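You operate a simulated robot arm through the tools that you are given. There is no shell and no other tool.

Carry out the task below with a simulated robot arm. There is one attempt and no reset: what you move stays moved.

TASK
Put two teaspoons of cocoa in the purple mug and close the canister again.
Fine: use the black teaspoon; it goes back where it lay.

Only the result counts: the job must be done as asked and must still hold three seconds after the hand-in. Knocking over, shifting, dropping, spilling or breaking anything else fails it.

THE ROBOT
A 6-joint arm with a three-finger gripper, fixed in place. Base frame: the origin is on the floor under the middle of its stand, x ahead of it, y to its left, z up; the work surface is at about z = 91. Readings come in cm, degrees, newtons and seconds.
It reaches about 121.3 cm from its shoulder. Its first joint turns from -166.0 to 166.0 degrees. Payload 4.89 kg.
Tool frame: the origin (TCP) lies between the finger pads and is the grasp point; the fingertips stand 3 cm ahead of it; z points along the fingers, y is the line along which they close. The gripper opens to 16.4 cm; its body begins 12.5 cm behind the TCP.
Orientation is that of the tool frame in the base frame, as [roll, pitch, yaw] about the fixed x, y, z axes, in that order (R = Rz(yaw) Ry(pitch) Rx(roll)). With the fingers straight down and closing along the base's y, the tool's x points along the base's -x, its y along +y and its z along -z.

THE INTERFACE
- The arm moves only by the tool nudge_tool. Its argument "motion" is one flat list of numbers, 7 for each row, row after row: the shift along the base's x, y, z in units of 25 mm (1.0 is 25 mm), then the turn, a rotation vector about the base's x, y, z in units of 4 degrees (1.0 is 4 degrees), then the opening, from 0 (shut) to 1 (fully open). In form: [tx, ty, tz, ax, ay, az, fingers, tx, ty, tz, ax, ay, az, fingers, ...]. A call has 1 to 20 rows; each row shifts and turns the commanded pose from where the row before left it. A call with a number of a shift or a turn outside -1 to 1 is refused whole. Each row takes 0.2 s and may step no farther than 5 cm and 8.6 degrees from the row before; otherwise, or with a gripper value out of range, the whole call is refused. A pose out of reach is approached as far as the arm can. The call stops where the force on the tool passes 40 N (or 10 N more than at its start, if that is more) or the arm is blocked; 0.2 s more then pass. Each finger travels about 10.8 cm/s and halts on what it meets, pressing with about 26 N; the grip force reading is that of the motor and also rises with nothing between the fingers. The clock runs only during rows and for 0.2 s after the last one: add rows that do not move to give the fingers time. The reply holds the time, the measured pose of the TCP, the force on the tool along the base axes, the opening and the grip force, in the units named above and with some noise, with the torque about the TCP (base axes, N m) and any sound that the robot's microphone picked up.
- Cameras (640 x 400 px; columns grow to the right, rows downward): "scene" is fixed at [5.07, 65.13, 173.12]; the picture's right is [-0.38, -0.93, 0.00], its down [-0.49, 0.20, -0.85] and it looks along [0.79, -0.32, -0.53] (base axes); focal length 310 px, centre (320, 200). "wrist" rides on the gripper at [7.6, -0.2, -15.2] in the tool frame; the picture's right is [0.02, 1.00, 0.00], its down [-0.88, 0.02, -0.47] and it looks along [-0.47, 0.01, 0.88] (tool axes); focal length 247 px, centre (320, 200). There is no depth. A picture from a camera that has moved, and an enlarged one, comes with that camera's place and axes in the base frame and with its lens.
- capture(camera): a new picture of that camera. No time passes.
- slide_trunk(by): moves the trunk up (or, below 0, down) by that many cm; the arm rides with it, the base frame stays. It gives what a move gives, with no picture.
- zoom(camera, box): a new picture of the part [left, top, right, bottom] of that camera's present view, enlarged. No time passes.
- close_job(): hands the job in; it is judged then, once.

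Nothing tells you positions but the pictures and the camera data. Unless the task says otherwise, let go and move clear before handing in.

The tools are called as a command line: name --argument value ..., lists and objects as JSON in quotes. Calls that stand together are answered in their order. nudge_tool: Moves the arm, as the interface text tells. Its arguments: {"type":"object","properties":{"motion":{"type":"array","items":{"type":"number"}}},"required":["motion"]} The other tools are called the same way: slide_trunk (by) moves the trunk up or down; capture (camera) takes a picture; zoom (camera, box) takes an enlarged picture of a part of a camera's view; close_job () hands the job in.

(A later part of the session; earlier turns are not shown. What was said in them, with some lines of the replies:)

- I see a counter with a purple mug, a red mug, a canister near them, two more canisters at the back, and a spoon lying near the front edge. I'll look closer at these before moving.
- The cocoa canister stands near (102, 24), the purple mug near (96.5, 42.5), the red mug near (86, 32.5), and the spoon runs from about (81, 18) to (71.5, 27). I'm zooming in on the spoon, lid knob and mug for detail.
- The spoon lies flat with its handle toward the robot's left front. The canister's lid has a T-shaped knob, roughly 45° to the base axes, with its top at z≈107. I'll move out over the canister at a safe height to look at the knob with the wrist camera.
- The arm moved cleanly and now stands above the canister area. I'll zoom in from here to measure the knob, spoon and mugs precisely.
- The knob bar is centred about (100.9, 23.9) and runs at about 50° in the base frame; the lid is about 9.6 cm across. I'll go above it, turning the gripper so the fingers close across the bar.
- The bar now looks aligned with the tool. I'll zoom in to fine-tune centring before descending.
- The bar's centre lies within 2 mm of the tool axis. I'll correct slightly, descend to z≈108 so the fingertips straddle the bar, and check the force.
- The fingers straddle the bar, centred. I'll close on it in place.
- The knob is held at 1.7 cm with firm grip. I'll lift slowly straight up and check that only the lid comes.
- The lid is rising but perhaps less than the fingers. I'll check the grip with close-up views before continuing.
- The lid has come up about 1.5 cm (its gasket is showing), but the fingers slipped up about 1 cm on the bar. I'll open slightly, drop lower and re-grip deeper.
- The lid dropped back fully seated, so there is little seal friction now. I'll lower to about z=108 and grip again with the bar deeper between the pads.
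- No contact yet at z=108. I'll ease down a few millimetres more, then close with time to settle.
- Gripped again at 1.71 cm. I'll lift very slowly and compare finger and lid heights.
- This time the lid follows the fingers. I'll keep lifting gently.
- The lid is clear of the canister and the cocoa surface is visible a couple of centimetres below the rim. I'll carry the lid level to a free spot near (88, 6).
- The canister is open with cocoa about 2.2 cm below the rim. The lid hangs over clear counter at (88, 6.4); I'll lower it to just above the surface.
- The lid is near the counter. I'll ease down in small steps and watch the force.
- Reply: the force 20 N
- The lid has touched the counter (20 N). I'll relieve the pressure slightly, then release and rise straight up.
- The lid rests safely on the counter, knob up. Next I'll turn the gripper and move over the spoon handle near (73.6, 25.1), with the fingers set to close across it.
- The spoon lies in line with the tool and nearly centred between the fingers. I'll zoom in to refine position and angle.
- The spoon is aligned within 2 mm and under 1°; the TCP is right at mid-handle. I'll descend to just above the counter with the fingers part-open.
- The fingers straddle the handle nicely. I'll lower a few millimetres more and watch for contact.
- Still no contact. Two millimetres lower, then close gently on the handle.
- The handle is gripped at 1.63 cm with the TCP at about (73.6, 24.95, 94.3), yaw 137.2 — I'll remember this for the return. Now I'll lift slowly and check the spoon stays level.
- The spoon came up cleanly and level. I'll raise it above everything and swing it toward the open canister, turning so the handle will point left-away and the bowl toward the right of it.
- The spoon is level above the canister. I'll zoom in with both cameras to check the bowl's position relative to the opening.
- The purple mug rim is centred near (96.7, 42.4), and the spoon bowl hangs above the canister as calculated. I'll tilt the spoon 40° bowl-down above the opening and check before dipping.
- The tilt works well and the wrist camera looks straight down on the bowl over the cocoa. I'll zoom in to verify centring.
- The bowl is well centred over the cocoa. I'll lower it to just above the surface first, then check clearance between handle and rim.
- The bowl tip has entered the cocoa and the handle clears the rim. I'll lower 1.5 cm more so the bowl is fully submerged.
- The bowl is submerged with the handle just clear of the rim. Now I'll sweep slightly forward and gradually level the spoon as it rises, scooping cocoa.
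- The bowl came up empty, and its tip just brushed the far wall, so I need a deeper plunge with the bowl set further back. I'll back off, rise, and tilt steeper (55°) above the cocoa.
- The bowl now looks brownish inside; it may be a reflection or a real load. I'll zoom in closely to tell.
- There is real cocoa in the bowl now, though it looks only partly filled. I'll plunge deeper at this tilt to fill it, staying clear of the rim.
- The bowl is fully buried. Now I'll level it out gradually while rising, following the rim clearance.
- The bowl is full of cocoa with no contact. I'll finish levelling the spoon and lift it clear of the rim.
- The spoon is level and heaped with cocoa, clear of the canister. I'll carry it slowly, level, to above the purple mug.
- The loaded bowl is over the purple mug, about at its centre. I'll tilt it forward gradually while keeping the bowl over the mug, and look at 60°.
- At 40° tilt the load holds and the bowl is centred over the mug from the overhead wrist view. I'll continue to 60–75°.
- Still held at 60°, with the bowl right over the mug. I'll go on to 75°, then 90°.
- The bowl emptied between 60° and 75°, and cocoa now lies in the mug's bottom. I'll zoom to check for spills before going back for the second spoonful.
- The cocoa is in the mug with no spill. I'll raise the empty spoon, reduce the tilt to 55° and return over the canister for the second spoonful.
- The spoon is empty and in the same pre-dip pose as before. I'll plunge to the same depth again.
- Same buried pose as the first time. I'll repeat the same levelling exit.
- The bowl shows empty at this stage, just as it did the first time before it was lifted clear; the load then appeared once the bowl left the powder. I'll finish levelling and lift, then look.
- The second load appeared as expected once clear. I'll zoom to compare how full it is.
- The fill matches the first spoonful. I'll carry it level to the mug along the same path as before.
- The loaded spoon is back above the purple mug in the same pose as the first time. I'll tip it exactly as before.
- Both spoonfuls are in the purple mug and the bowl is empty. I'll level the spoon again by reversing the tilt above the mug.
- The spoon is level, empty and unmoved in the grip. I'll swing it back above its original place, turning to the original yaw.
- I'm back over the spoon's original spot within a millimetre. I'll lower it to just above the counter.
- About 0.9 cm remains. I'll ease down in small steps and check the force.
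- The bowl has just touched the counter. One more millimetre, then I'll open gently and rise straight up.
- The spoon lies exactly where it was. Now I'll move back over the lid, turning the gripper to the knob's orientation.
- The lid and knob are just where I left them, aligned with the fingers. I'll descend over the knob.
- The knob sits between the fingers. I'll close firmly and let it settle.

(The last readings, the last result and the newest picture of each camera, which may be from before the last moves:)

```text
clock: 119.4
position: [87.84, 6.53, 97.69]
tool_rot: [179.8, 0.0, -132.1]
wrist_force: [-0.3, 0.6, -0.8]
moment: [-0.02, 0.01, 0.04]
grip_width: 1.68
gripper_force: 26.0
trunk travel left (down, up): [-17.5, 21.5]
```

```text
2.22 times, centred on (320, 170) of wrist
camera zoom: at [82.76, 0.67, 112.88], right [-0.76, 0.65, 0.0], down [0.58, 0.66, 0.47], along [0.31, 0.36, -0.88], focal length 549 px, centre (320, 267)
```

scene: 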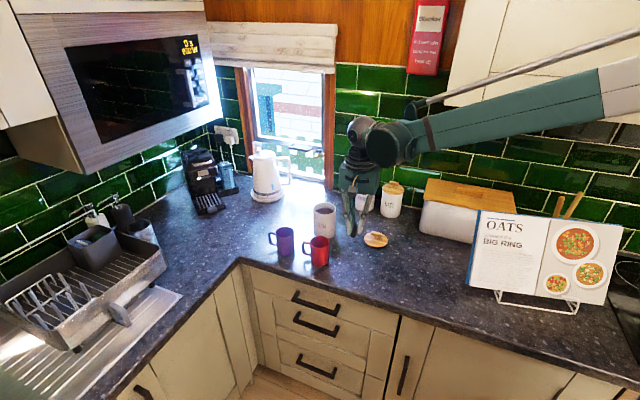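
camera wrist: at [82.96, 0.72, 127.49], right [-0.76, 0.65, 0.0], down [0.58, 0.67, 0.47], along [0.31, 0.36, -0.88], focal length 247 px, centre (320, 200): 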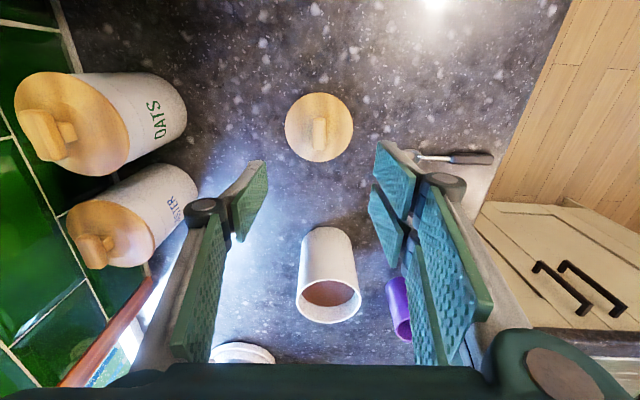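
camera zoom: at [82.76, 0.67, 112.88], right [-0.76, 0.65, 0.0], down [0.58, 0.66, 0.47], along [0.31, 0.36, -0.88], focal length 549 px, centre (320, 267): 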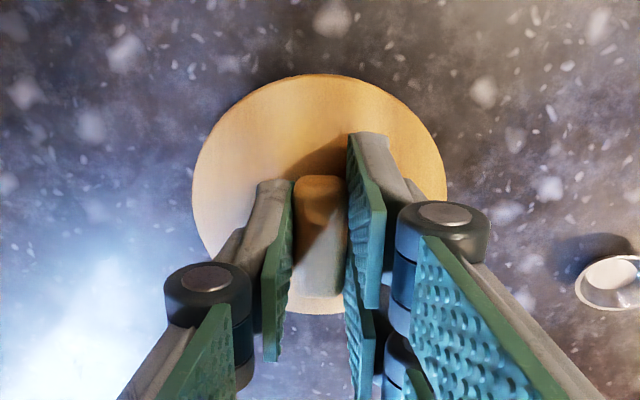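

The lid is lifted cleanly. Before carrying it over, I'll recheck the canister's exact position against the earlier view.

nudge_tool --motion '[0, 0, 0.4, 0, 0, 0, 0, 0, 0, 0.7, 0, 0, 0, 0, 0, 0, 0.8, 0, 0, 0, 0, 0, 0, 0.9, 0, 0, 0, 0, 0, 0, 0.9, 0, 0, 0, 0, 0, 0, 0.9, 0, 0, 0, 0, 0, 0, 0.9, 0, 0, 0, 0, 0, 0, 0.9, 0, 0, 0, 0, 0, 0, 0.6, 0, 0, 0, 0, 0, 0, 0.3, 0, 0, 0, 0]'

zoom --camera "scene" --box '[300, 185, 350, 225]'

zoom --camera "wrist" --box '[240, 180, 400, 360]'

```text
clock: 121.6
position: [87.95, 6.56, 116.0]
tool_rot: [179.8, 0.0, -132.1]
wrist_force: [-0.5, 0.3, -0.3]
moment: [-0.02, 0.0, -0.03]
grip_width: 1.67
gripper_force: 25.9
trunk travel left (down, up): [-17.5, 21.5]
```

```text
10.00 times, centred on (325, 205) of scene
camera zoom: at [5.07, 65.13, 173.12], right [-0.38, -0.93, 0.0], down [-0.49, 0.2, -0.85], along [0.79, -0.32, -0.53], focal length 3102 px, centre (270, 150)
```

zoom: 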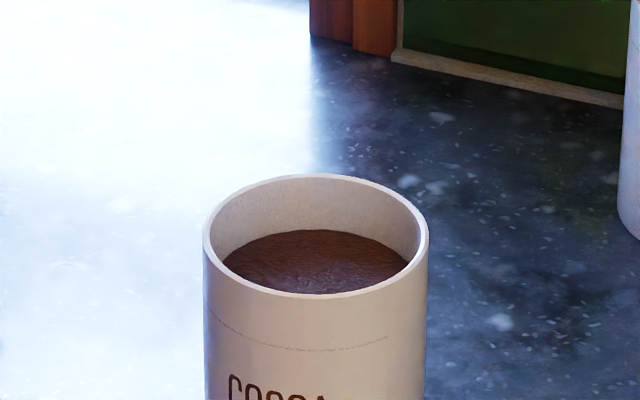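

```text
2.22 times, centred on (320, 270) of wrist
camera zoom: at [82.83, 0.69, 131.17], right [-0.76, 0.65, 0.0], down [0.58, 0.66, 0.47], along [0.31, 0.36, -0.88], focal length 549 px, centre (320, 44)
```

zoom: 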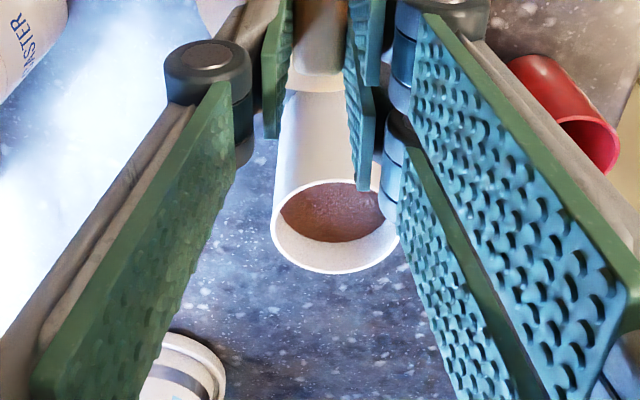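

The canister moved only about 1.5 mm from its starting place; I'll allow for that. I'm carrying the lid level to right above the canister.

nudge_tool --motion '[0.25, 0.327, 0, 0, 0, 0, 0, 0.45, 0.589, 0, 0, 0, 0, 0, 0.55, 0.72, 0, 0, 0, 0, 0, 0.6, 0.786, 0, 0, 0, 0, 0, 0.6, 0.786, 0, 0, 0, 0, 0, 0.6, 0.786, 0, 0, 0, 0, 0, 0.6, 0.786, 0, 0, 0, 0, 0, 0.6, 0.786, 0, 0, 0, 0, 0, 0.5, 0.655, 0, 0, 0, 0, 0, 0.35, 0.458, 0, 0, 0, 0, 0, 0.174, 0.228, 0, 0, 0, 0, 0, 0, 0, 0, 0, 0, 0, 0]'

zoom --camera "scene" --box '[290, 160, 354, 220]'

zoom --camera "wrist" --box '[240, 60, 400, 260]'

```text
clock: 124.2
position: [100.95, 23.91, 115.95]
tool_rot: [179.7, 0.0, -132.0]
wrist_force: [-0.4, -0.4, -0.6]
moment: [0.0, 0.01, -0.01]
grip_width: 1.7
gripper_force: 26.3
trunk travel left (down, up): [-17.5, 21.5]
```

```text
6.67 times, centred on (322, 190) of scene
camera zoom: at [5.07, 65.13, 173.12], right [-0.38, -0.93, 0.0], down [-0.49, 0.2, -0.85], along [0.79, -0.32, -0.53], focal length 2068 px, centre (307, 267)
```

zoom: 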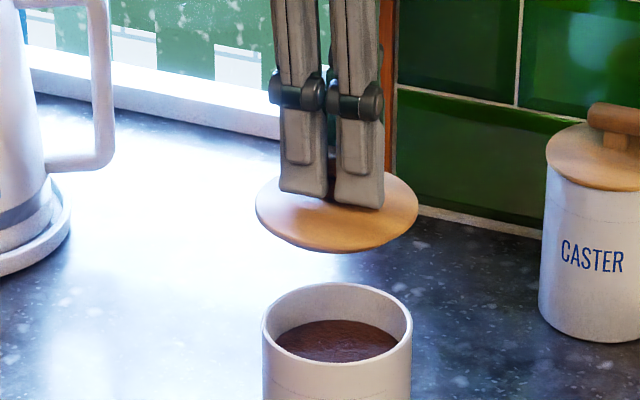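

```text
2.00 times, centred on (320, 160) of wrist
camera zoom: at [96.03, 17.99, 131.21], right [-0.76, 0.65, 0.0], down [0.58, 0.66, 0.47], along [0.31, 0.36, -0.88], focal length 494 px, centre (320, 280)
```

zoom: 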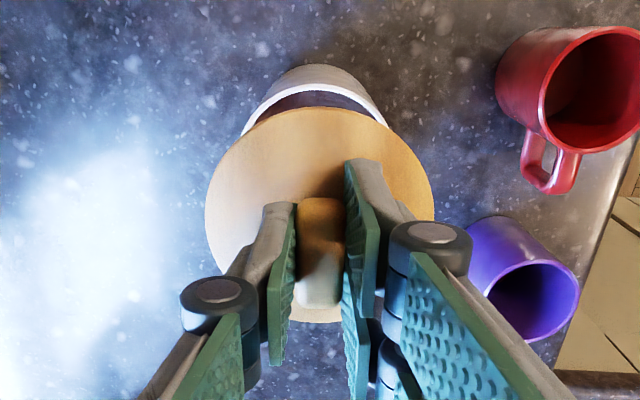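

The lid looks centred over the canister from the scene camera. I'll check more finely with the wrist view before lowering.

zoom --camera "wrist" --box '[270, 80, 370, 180]'

zoom --camera "scene" --box '[304, 180, 344, 225]'

```text
4.00 times, centred on (320, 130) of wrist
camera zoom: at [96.03, 17.99, 131.21], right [-0.76, 0.65, 0.0], down [0.58, 0.66, 0.47], along [0.31, 0.36, -0.88], focal length 988 px, centre (320, 480)
```

zoom: 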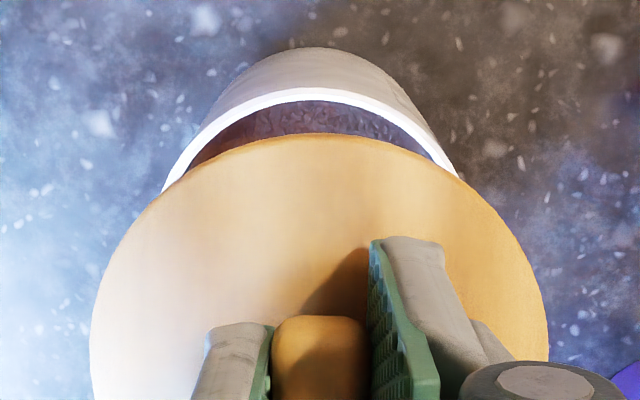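

```text
8.89 times, centred on (324, 202) of scene
camera zoom: at [5.07, 65.13, 173.12], right [-0.38, -0.93, 0.0], down [-0.49, 0.2, -0.85], along [0.79, -0.32, -0.53], focal length 2757 px, centre (284, 178)
```

zoom: 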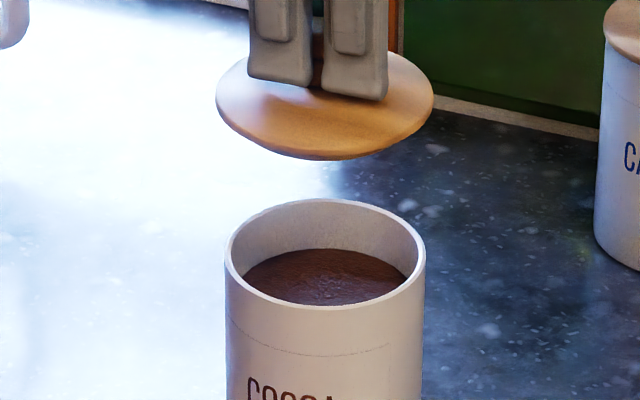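

The alignment is within about a millimetre; I'll nudge that out and lower the lid to just above the rim.

nudge_tool --motion '[0, -0.032, -0.2, 0, 0, 0, 0, 0, 0, -0.4, 0, 0, 0, 0, 0, 0, -0.5, 0, 0, 0, 0, 0, 0, -0.5, 0, 0, 0, 0, 0, 0, -0.4, 0, 0, 0, 0, 0, 0, -0.3, 0, 0, 0, 0, 0, 0, -0.2, 0, 0, 0, 0, 0, 0, 0, 0, 0, 0, 0]'

zoom --camera "scene" --box '[308, 180, 348, 220]'

zoom --camera "wrist" --box '[270, 80, 370, 180]'

```text
clock: 126.0
position: [100.95, 23.82, 109.49]
tool_rot: [179.8, 0.0, -132.1]
wrist_force: [0.8, 0.7, -0.6]
moment: [-0.01, 0.01, 0.01]
grip_width: 1.68
gripper_force: 26.1
trunk travel left (down, up): [-17.5, 21.5]
```

```text
10.00 times, centred on (328, 200) of scene
camera zoom: at [5.07, 65.13, 173.12], right [-0.38, -0.93, 0.0], down [-0.49, 0.2, -0.85], along [0.79, -0.32, -0.53], focal length 3102 px, centre (240, 200)
```

zoom: 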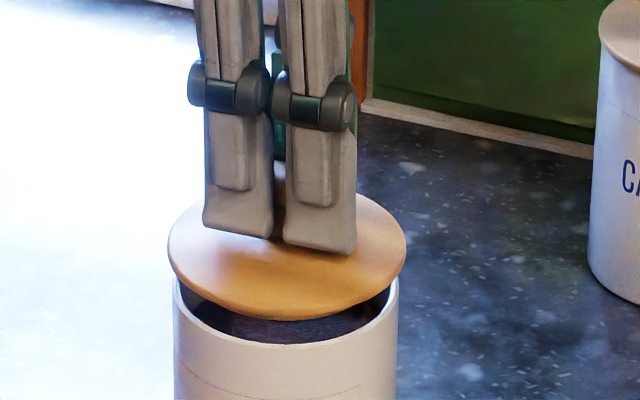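

```text
4.00 times, centred on (320, 130) of wrist
camera zoom: at [95.92, 17.91, 124.85], right [-0.76, 0.65, 0.0], down [0.58, 0.66, 0.47], along [0.31, 0.36, -0.88], focal length 988 px, centre (320, 480)
```

zoom: 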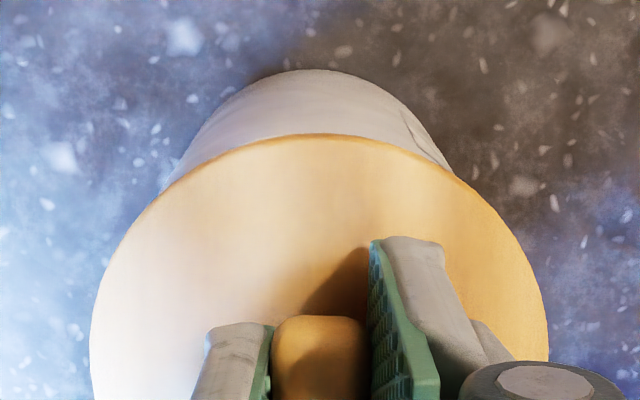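

Well aligned: the lid is concentric with the rim. I'll ease it down slowly, watching the force.

nudge_tool --motion '[0, 0, -0.05, 0, 0, 0, 0, 0, 0, -0.05, 0, 0, 0, 0, 0, 0, -0.05, 0, 0, 0, 0, 0, 0, -0.05, 0, 0, 0, 0, 0, 0, -0.05, 0, 0, 0, 0, 0, 0, -0.05, 0, 0, 0, 0, 0, 0, -0.05, 0, 0, 0, 0, 0, 0, -0.05, 0, 0, 0, 0]'

zoom --camera "scene" --box '[308, 180, 348, 220]'

```text
clock: 127.8
position: [100.9, 23.77, 108.75]
tool_rot: [179.8, 0.0, -132.1]
wrist_force: [-0.3, -0.3, -1.1]
moment: [0.01, 0.0, -0.01]
grip_width: 1.67
gripper_force: 25.6
trunk travel left (down, up): [-17.5, 21.5]
```

```text
10.00 times, centred on (328, 200) of scene
camera zoom: at [5.07, 65.13, 173.12], right [-0.38, -0.93, 0.0], down [-0.49, 0.2, -0.85], along [0.79, -0.32, -0.53], focal length 3102 px, centre (240, 200)
```

zoom: 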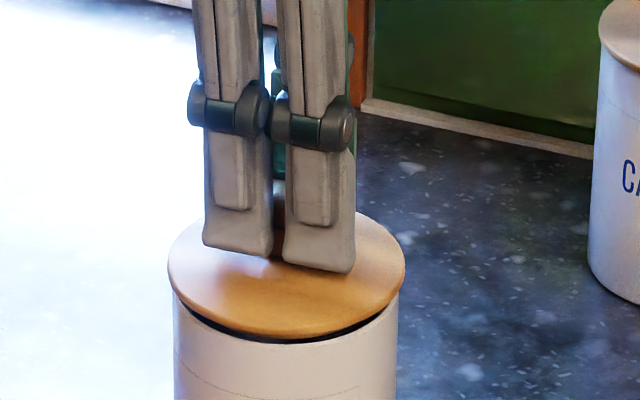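

The plug is entering cleanly with no force. Continuing down.

nudge_tool --motion '[0, 0, -0.04, 0, 0, 0, 0, 0, 0, -0.04, 0, 0, 0, 0, 0, 0, -0.04, 0, 0, 0, 0, 0, 0, -0.04, 0, 0, 0, 0, 0, 0, -0.04, 0, 0, 0, 0, 0, 0, -0.04, 0, 0, 0, 0, 0, 0, -0.04, 0, 0, 0, 0]'

zoom --camera "scene" --box '[308, 180, 348, 220]'

```text
clock: 129.4
position: [100.98, 23.75, 108.03]
tool_rot: [179.9, -0.1, -132.1]
wrist_force: [0.9, -1.5, -0.9]
moment: [-0.04, -0.07, 0.0]
grip_width: 1.68
gripper_force: 26.3
trunk travel left (down, up): [-17.5, 21.5]
```

```text
10.00 times, centred on (328, 200) of scene
camera zoom: at [5.07, 65.13, 173.12], right [-0.38, -0.93, 0.0], down [-0.49, 0.2, -0.85], along [0.79, -0.32, -0.53], focal length 3102 px, centre (240, 200)
```

zoom: 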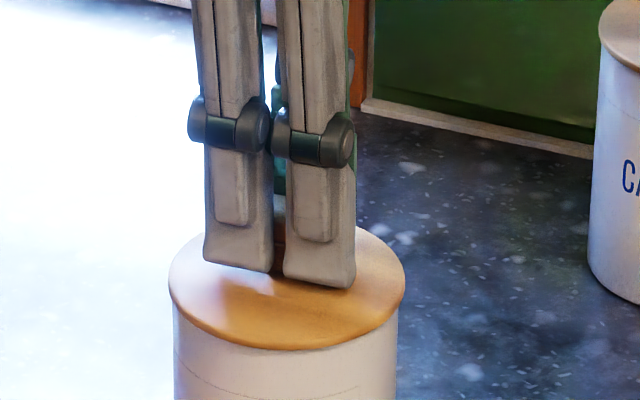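

Nearly seated, forces small. A few more fine steps until it bears lightly on the rim.

nudge_tool --motion '[0, 0, -0.03, 0, 0, 0, 0, 0, 0, -0.03, 0, 0, 0, 0, 0, 0, -0.02, 0, 0, 0, 0]'

zoom --camera "scene" --box '[308, 190, 348, 230]'

```text
clock: 130.2
position: [100.92, 23.74, 107.84]
tool_rot: [179.8, 0.0, -132.2]
wrist_force: [0.8, 2.5, 12.0]
moment: [0.01, 0.06, -0.01]
grip_width: 1.71
gripper_force: 25.7
trunk travel left (down, up): [-17.5, 21.5]
```

```text
10.00 times, centred on (328, 210) of scene
camera zoom: at [5.07, 65.13, 173.12], right [-0.38, -0.93, 0.0], down [-0.49, 0.2, -0.85], along [0.79, -0.32, -0.53], focal length 3102 px, centre (240, 100)
```

zoom: 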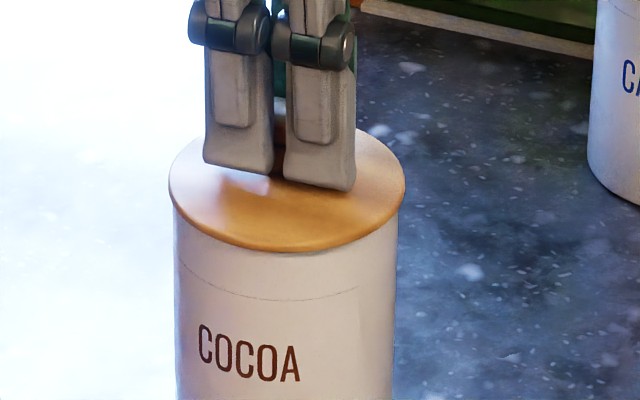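

The lid bears on the rim (12 N) and looks fully seated. I'll press it slightly, relax, and release straight up.

nudge_tool --motion '[0, 0, -0.02, 0, 0, 0, 0, 0, 0, 0, 0, 0, 0, 0]'

nudge_tool --motion '[0, 0, 0.03, 0, 0, 0, 0, 0, 0, 0, 0, 0, 0, 0.11, 0, 0, 0, 0, 0, 0, 0.14, 0, 0, 0, 0, 0, 0, 0.2, 0, 0, 0, 0, 0, 0, 0.3, 0, 0, 0, 0, 0, 0, 0.3]'

zoom --camera "scene" --box '[308, 190, 348, 230]'

zoom --camera "wrist" --box '[240, 60, 400, 260]'

```text
clock: 130.8
position: [101.06, 23.74, 108.02]
tool_rot: [179.9, 0.0, -132.0]
wrist_force: [5.0, 2.4, 22.4]
moment: [0.06, -0.08, 0.02]
grip_width: 1.67
gripper_force: 25.8
trunk travel left (down, up): [-17.5, 21.5]
```

```text
clock: 132.2
position: [101.04, 23.86, 107.86]
tool_rot: [179.8, 0.0, -132.1]
wrist_force: [-0.7, -0.1, 0.2]
moment: [-0.01, 0.0, 0.0]
grip_width: 4.92
gripper_force: 0.0
trunk travel left (down, up): [-17.5, 21.5]
```

```text
10.00 times, centred on (328, 210) of scene
camera zoom: at [5.07, 65.13, 173.12], right [-0.38, -0.93, 0.0], down [-0.49, 0.2, -0.85], along [0.79, -0.32, -0.53], focal length 3102 px, centre (240, 100)
```

zoom: 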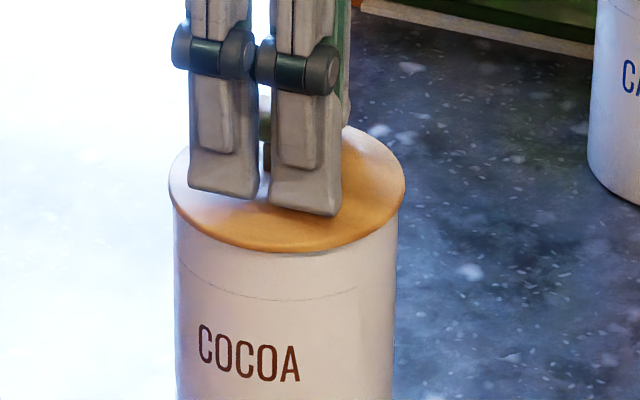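

```text
2.00 times, centred on (320, 160) of wrist
camera zoom: at [95.96, 17.93, 123.03], right [-0.76, 0.65, 0.0], down [0.58, 0.66, 0.47], along [0.31, 0.36, -0.88], focal length 494 px, centre (320, 280)
```

zoom: 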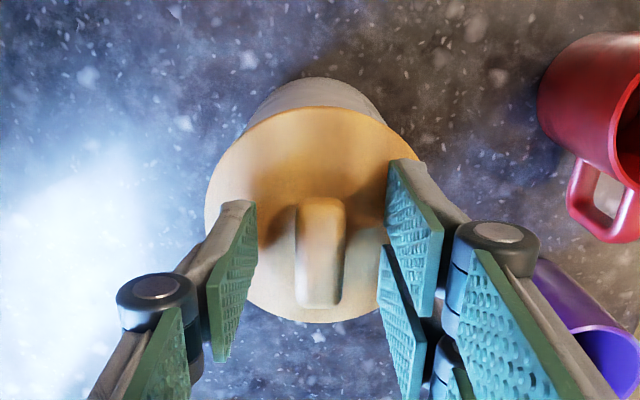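

The lid is seated and released. I'll rise straight up and retreat clear, then inspect everything.

nudge_tool --motion '[0, 0, 0.3, 0, 0, 0, 0.3, 0, 0, 0.6, 0, 0, 0, 0.35, 0, 0, 0.9, 0, 0, 0, 0.4, 0, 0, 1, 0, 0, 0, 0.5, 0, 0, 1, 0, 0, 0, 0.6, 0, 0, 1, 0, 0, 0, 0.6, 0, 0, 1, 0, 0, 0, 0.6, 0, 0, 1, 0, 0, 0, 0.6, 0, 0, 1, 0, 0, 0, 0.6, -0.5, -0.3, 0.8, 0, 0, 0, 0.6, -0.9, -0.3, 0.4, 0, 0, 0, 0.6, -1, -0.3, 0, 0, 0, 0, 0.6, -1, -0.3, 0, 0, 0, 0, 0.6, -1, -0.3, 0, 0, 0, 0, 0.6, -1, -0.3, 0, 0, 0, 0, 0.6, -1, -0.3, 0, 0, 0, 0, 0.6, -1, -0.3, 0, 0, 0, 0, 0.6, -1, -0.3, 0, 0, 0, 0, 0.6, -1, -0.3, 0, 0, 0, 0, 0.6, -1, -0.3, 0, 0, 0, 0, 0.6]'

capture --camera "scene"

zoom --camera "scene" --box '[250, 180, 410, 290]'

capture --camera "wrist"

```text
clock: 136.4
position: [74.98, 15.6, 130.32]
tool_rot: [179.8, 0.0, -132.1]
wrist_force: [1.5, 1.0, -1.2]
moment: [-0.03, 0.16, 0.0]
grip_width: 9.84
gripper_force: 0.1
trunk travel left (down, up): [-17.5, 21.5]
```

```text
taken
```

scene: 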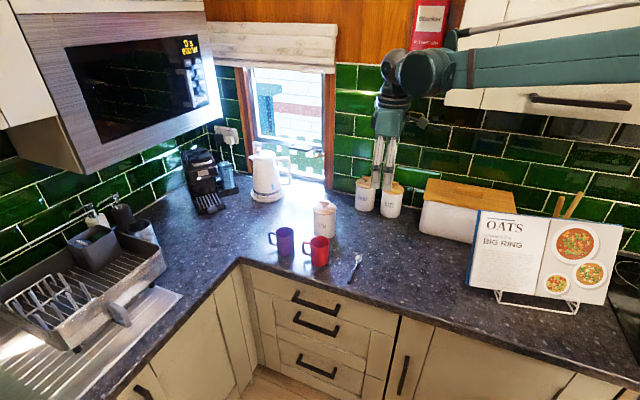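

```text
3.64 times, centred on (330, 235) of scene
camera zoom: at [5.07, 65.13, 173.12], right [-0.38, -0.93, 0.0], down [-0.49, 0.2, -0.85], along [0.79, -0.32, -0.53], focal length 1128 px, centre (284, 73)
```

zoom: 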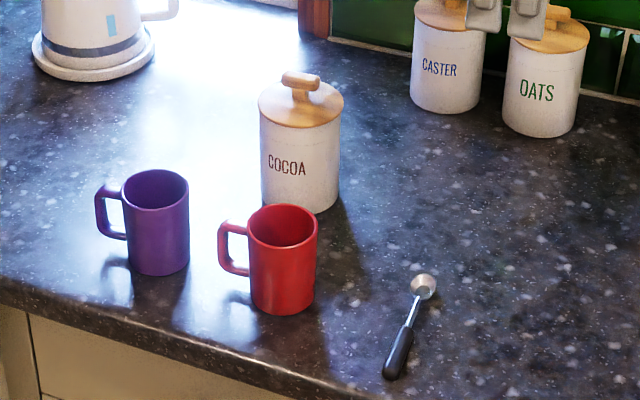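

```text
taken
camera wrist: at [69.91, 9.69, 145.51], right [-0.76, 0.65, 0.0], down [0.58, 0.67, 0.47], along [0.31, 0.36, -0.88], focal length 247 px, centre (320, 200)
```

wrist: 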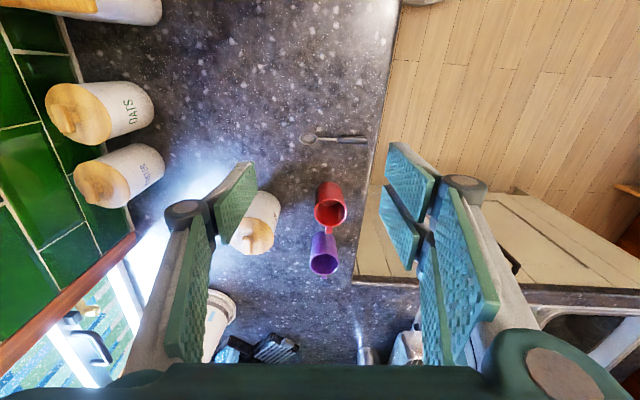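

Everything looks in place. One last close inspection of the lid seating, the mug's contents and the counter for spills.

zoom --camera "wrist" --box '[290, 170, 370, 290]'

zoom --camera "scene" --box '[300, 190, 364, 230]'

zoom --camera "scene" --box '[262, 215, 342, 275]'

```text
3.33 times, centred on (330, 230) of wrist
camera zoom: at [69.91, 9.69, 145.51], right [-0.76, 0.65, 0.0], down [0.58, 0.67, 0.47], along [0.31, 0.36, -0.88], focal length 823 px, centre (287, 100)
```

zoom: 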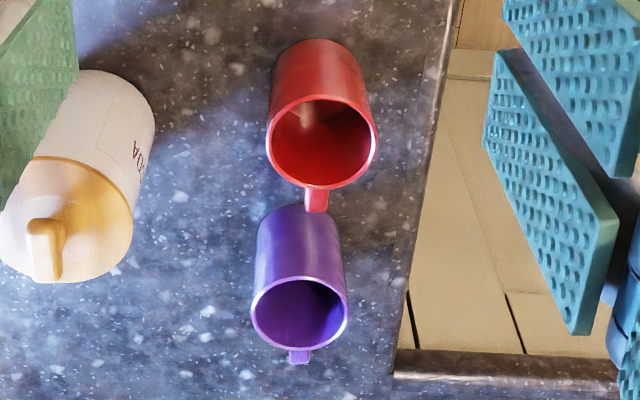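

```text
10.00 times, centred on (332, 210) of scene
camera zoom: at [5.07, 65.13, 173.12], right [-0.38, -0.93, 0.0], down [-0.49, 0.2, -0.85], along [0.79, -0.32, -0.53], focal length 3102 px, centre (200, 100)
```

zoom: 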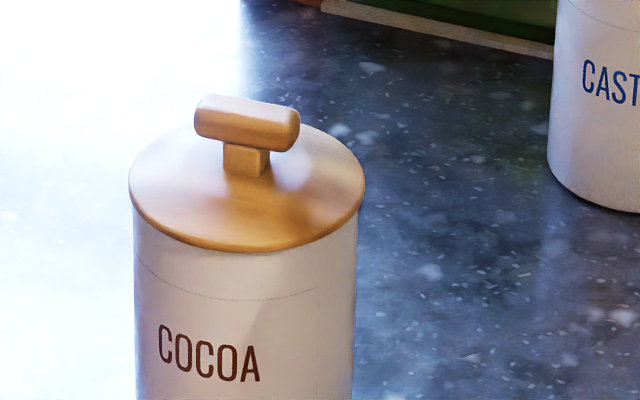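

```text
6.67 times, centred on (302, 245) of scene
camera zoom: at [5.07, 65.13, 173.12], right [-0.38, -0.93, 0.0], down [-0.49, 0.2, -0.85], along [0.79, -0.32, -0.53], focal length 2068 px, centre (440, -100)
```

zoom: 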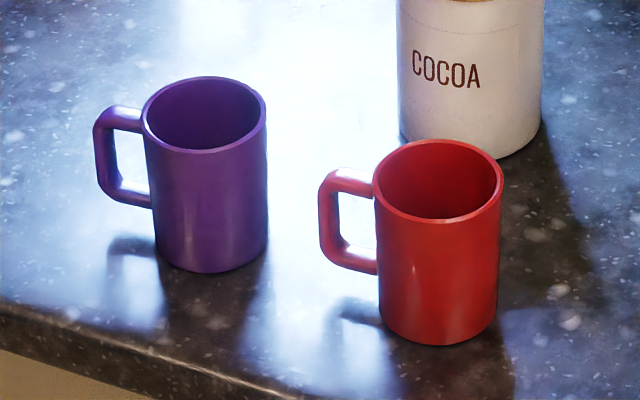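

The canister is closed with its lid fully seated, the black spoon is back where it lay, and the purple mug holds two spoonfuls of cocoa. The red mug and the rest of the counter look undisturbed, with no spills. The gripper is empty and clear, so I'm handing the job in.

close_job

```text
The job is handed in.
```

I put two teaspoons of cocoa in the purple mug, and the canister is closed again with its lid fully seated. I used the black teaspoon and put it back where it lay, within a millimetre or two.

- **Canister position:** on the first dip the spoon tip brushed the inside of the canister and pushed it about 1.5 mm. I allowed for that when putting the lid back.
- **Spills:** I saw none in the final pictures, and nothing else was touched.
- **Amount:** both spoonfuls looked about equally full in the camera views. I had no way to measure them.

The gripper was empty and clear when I handed the job in.
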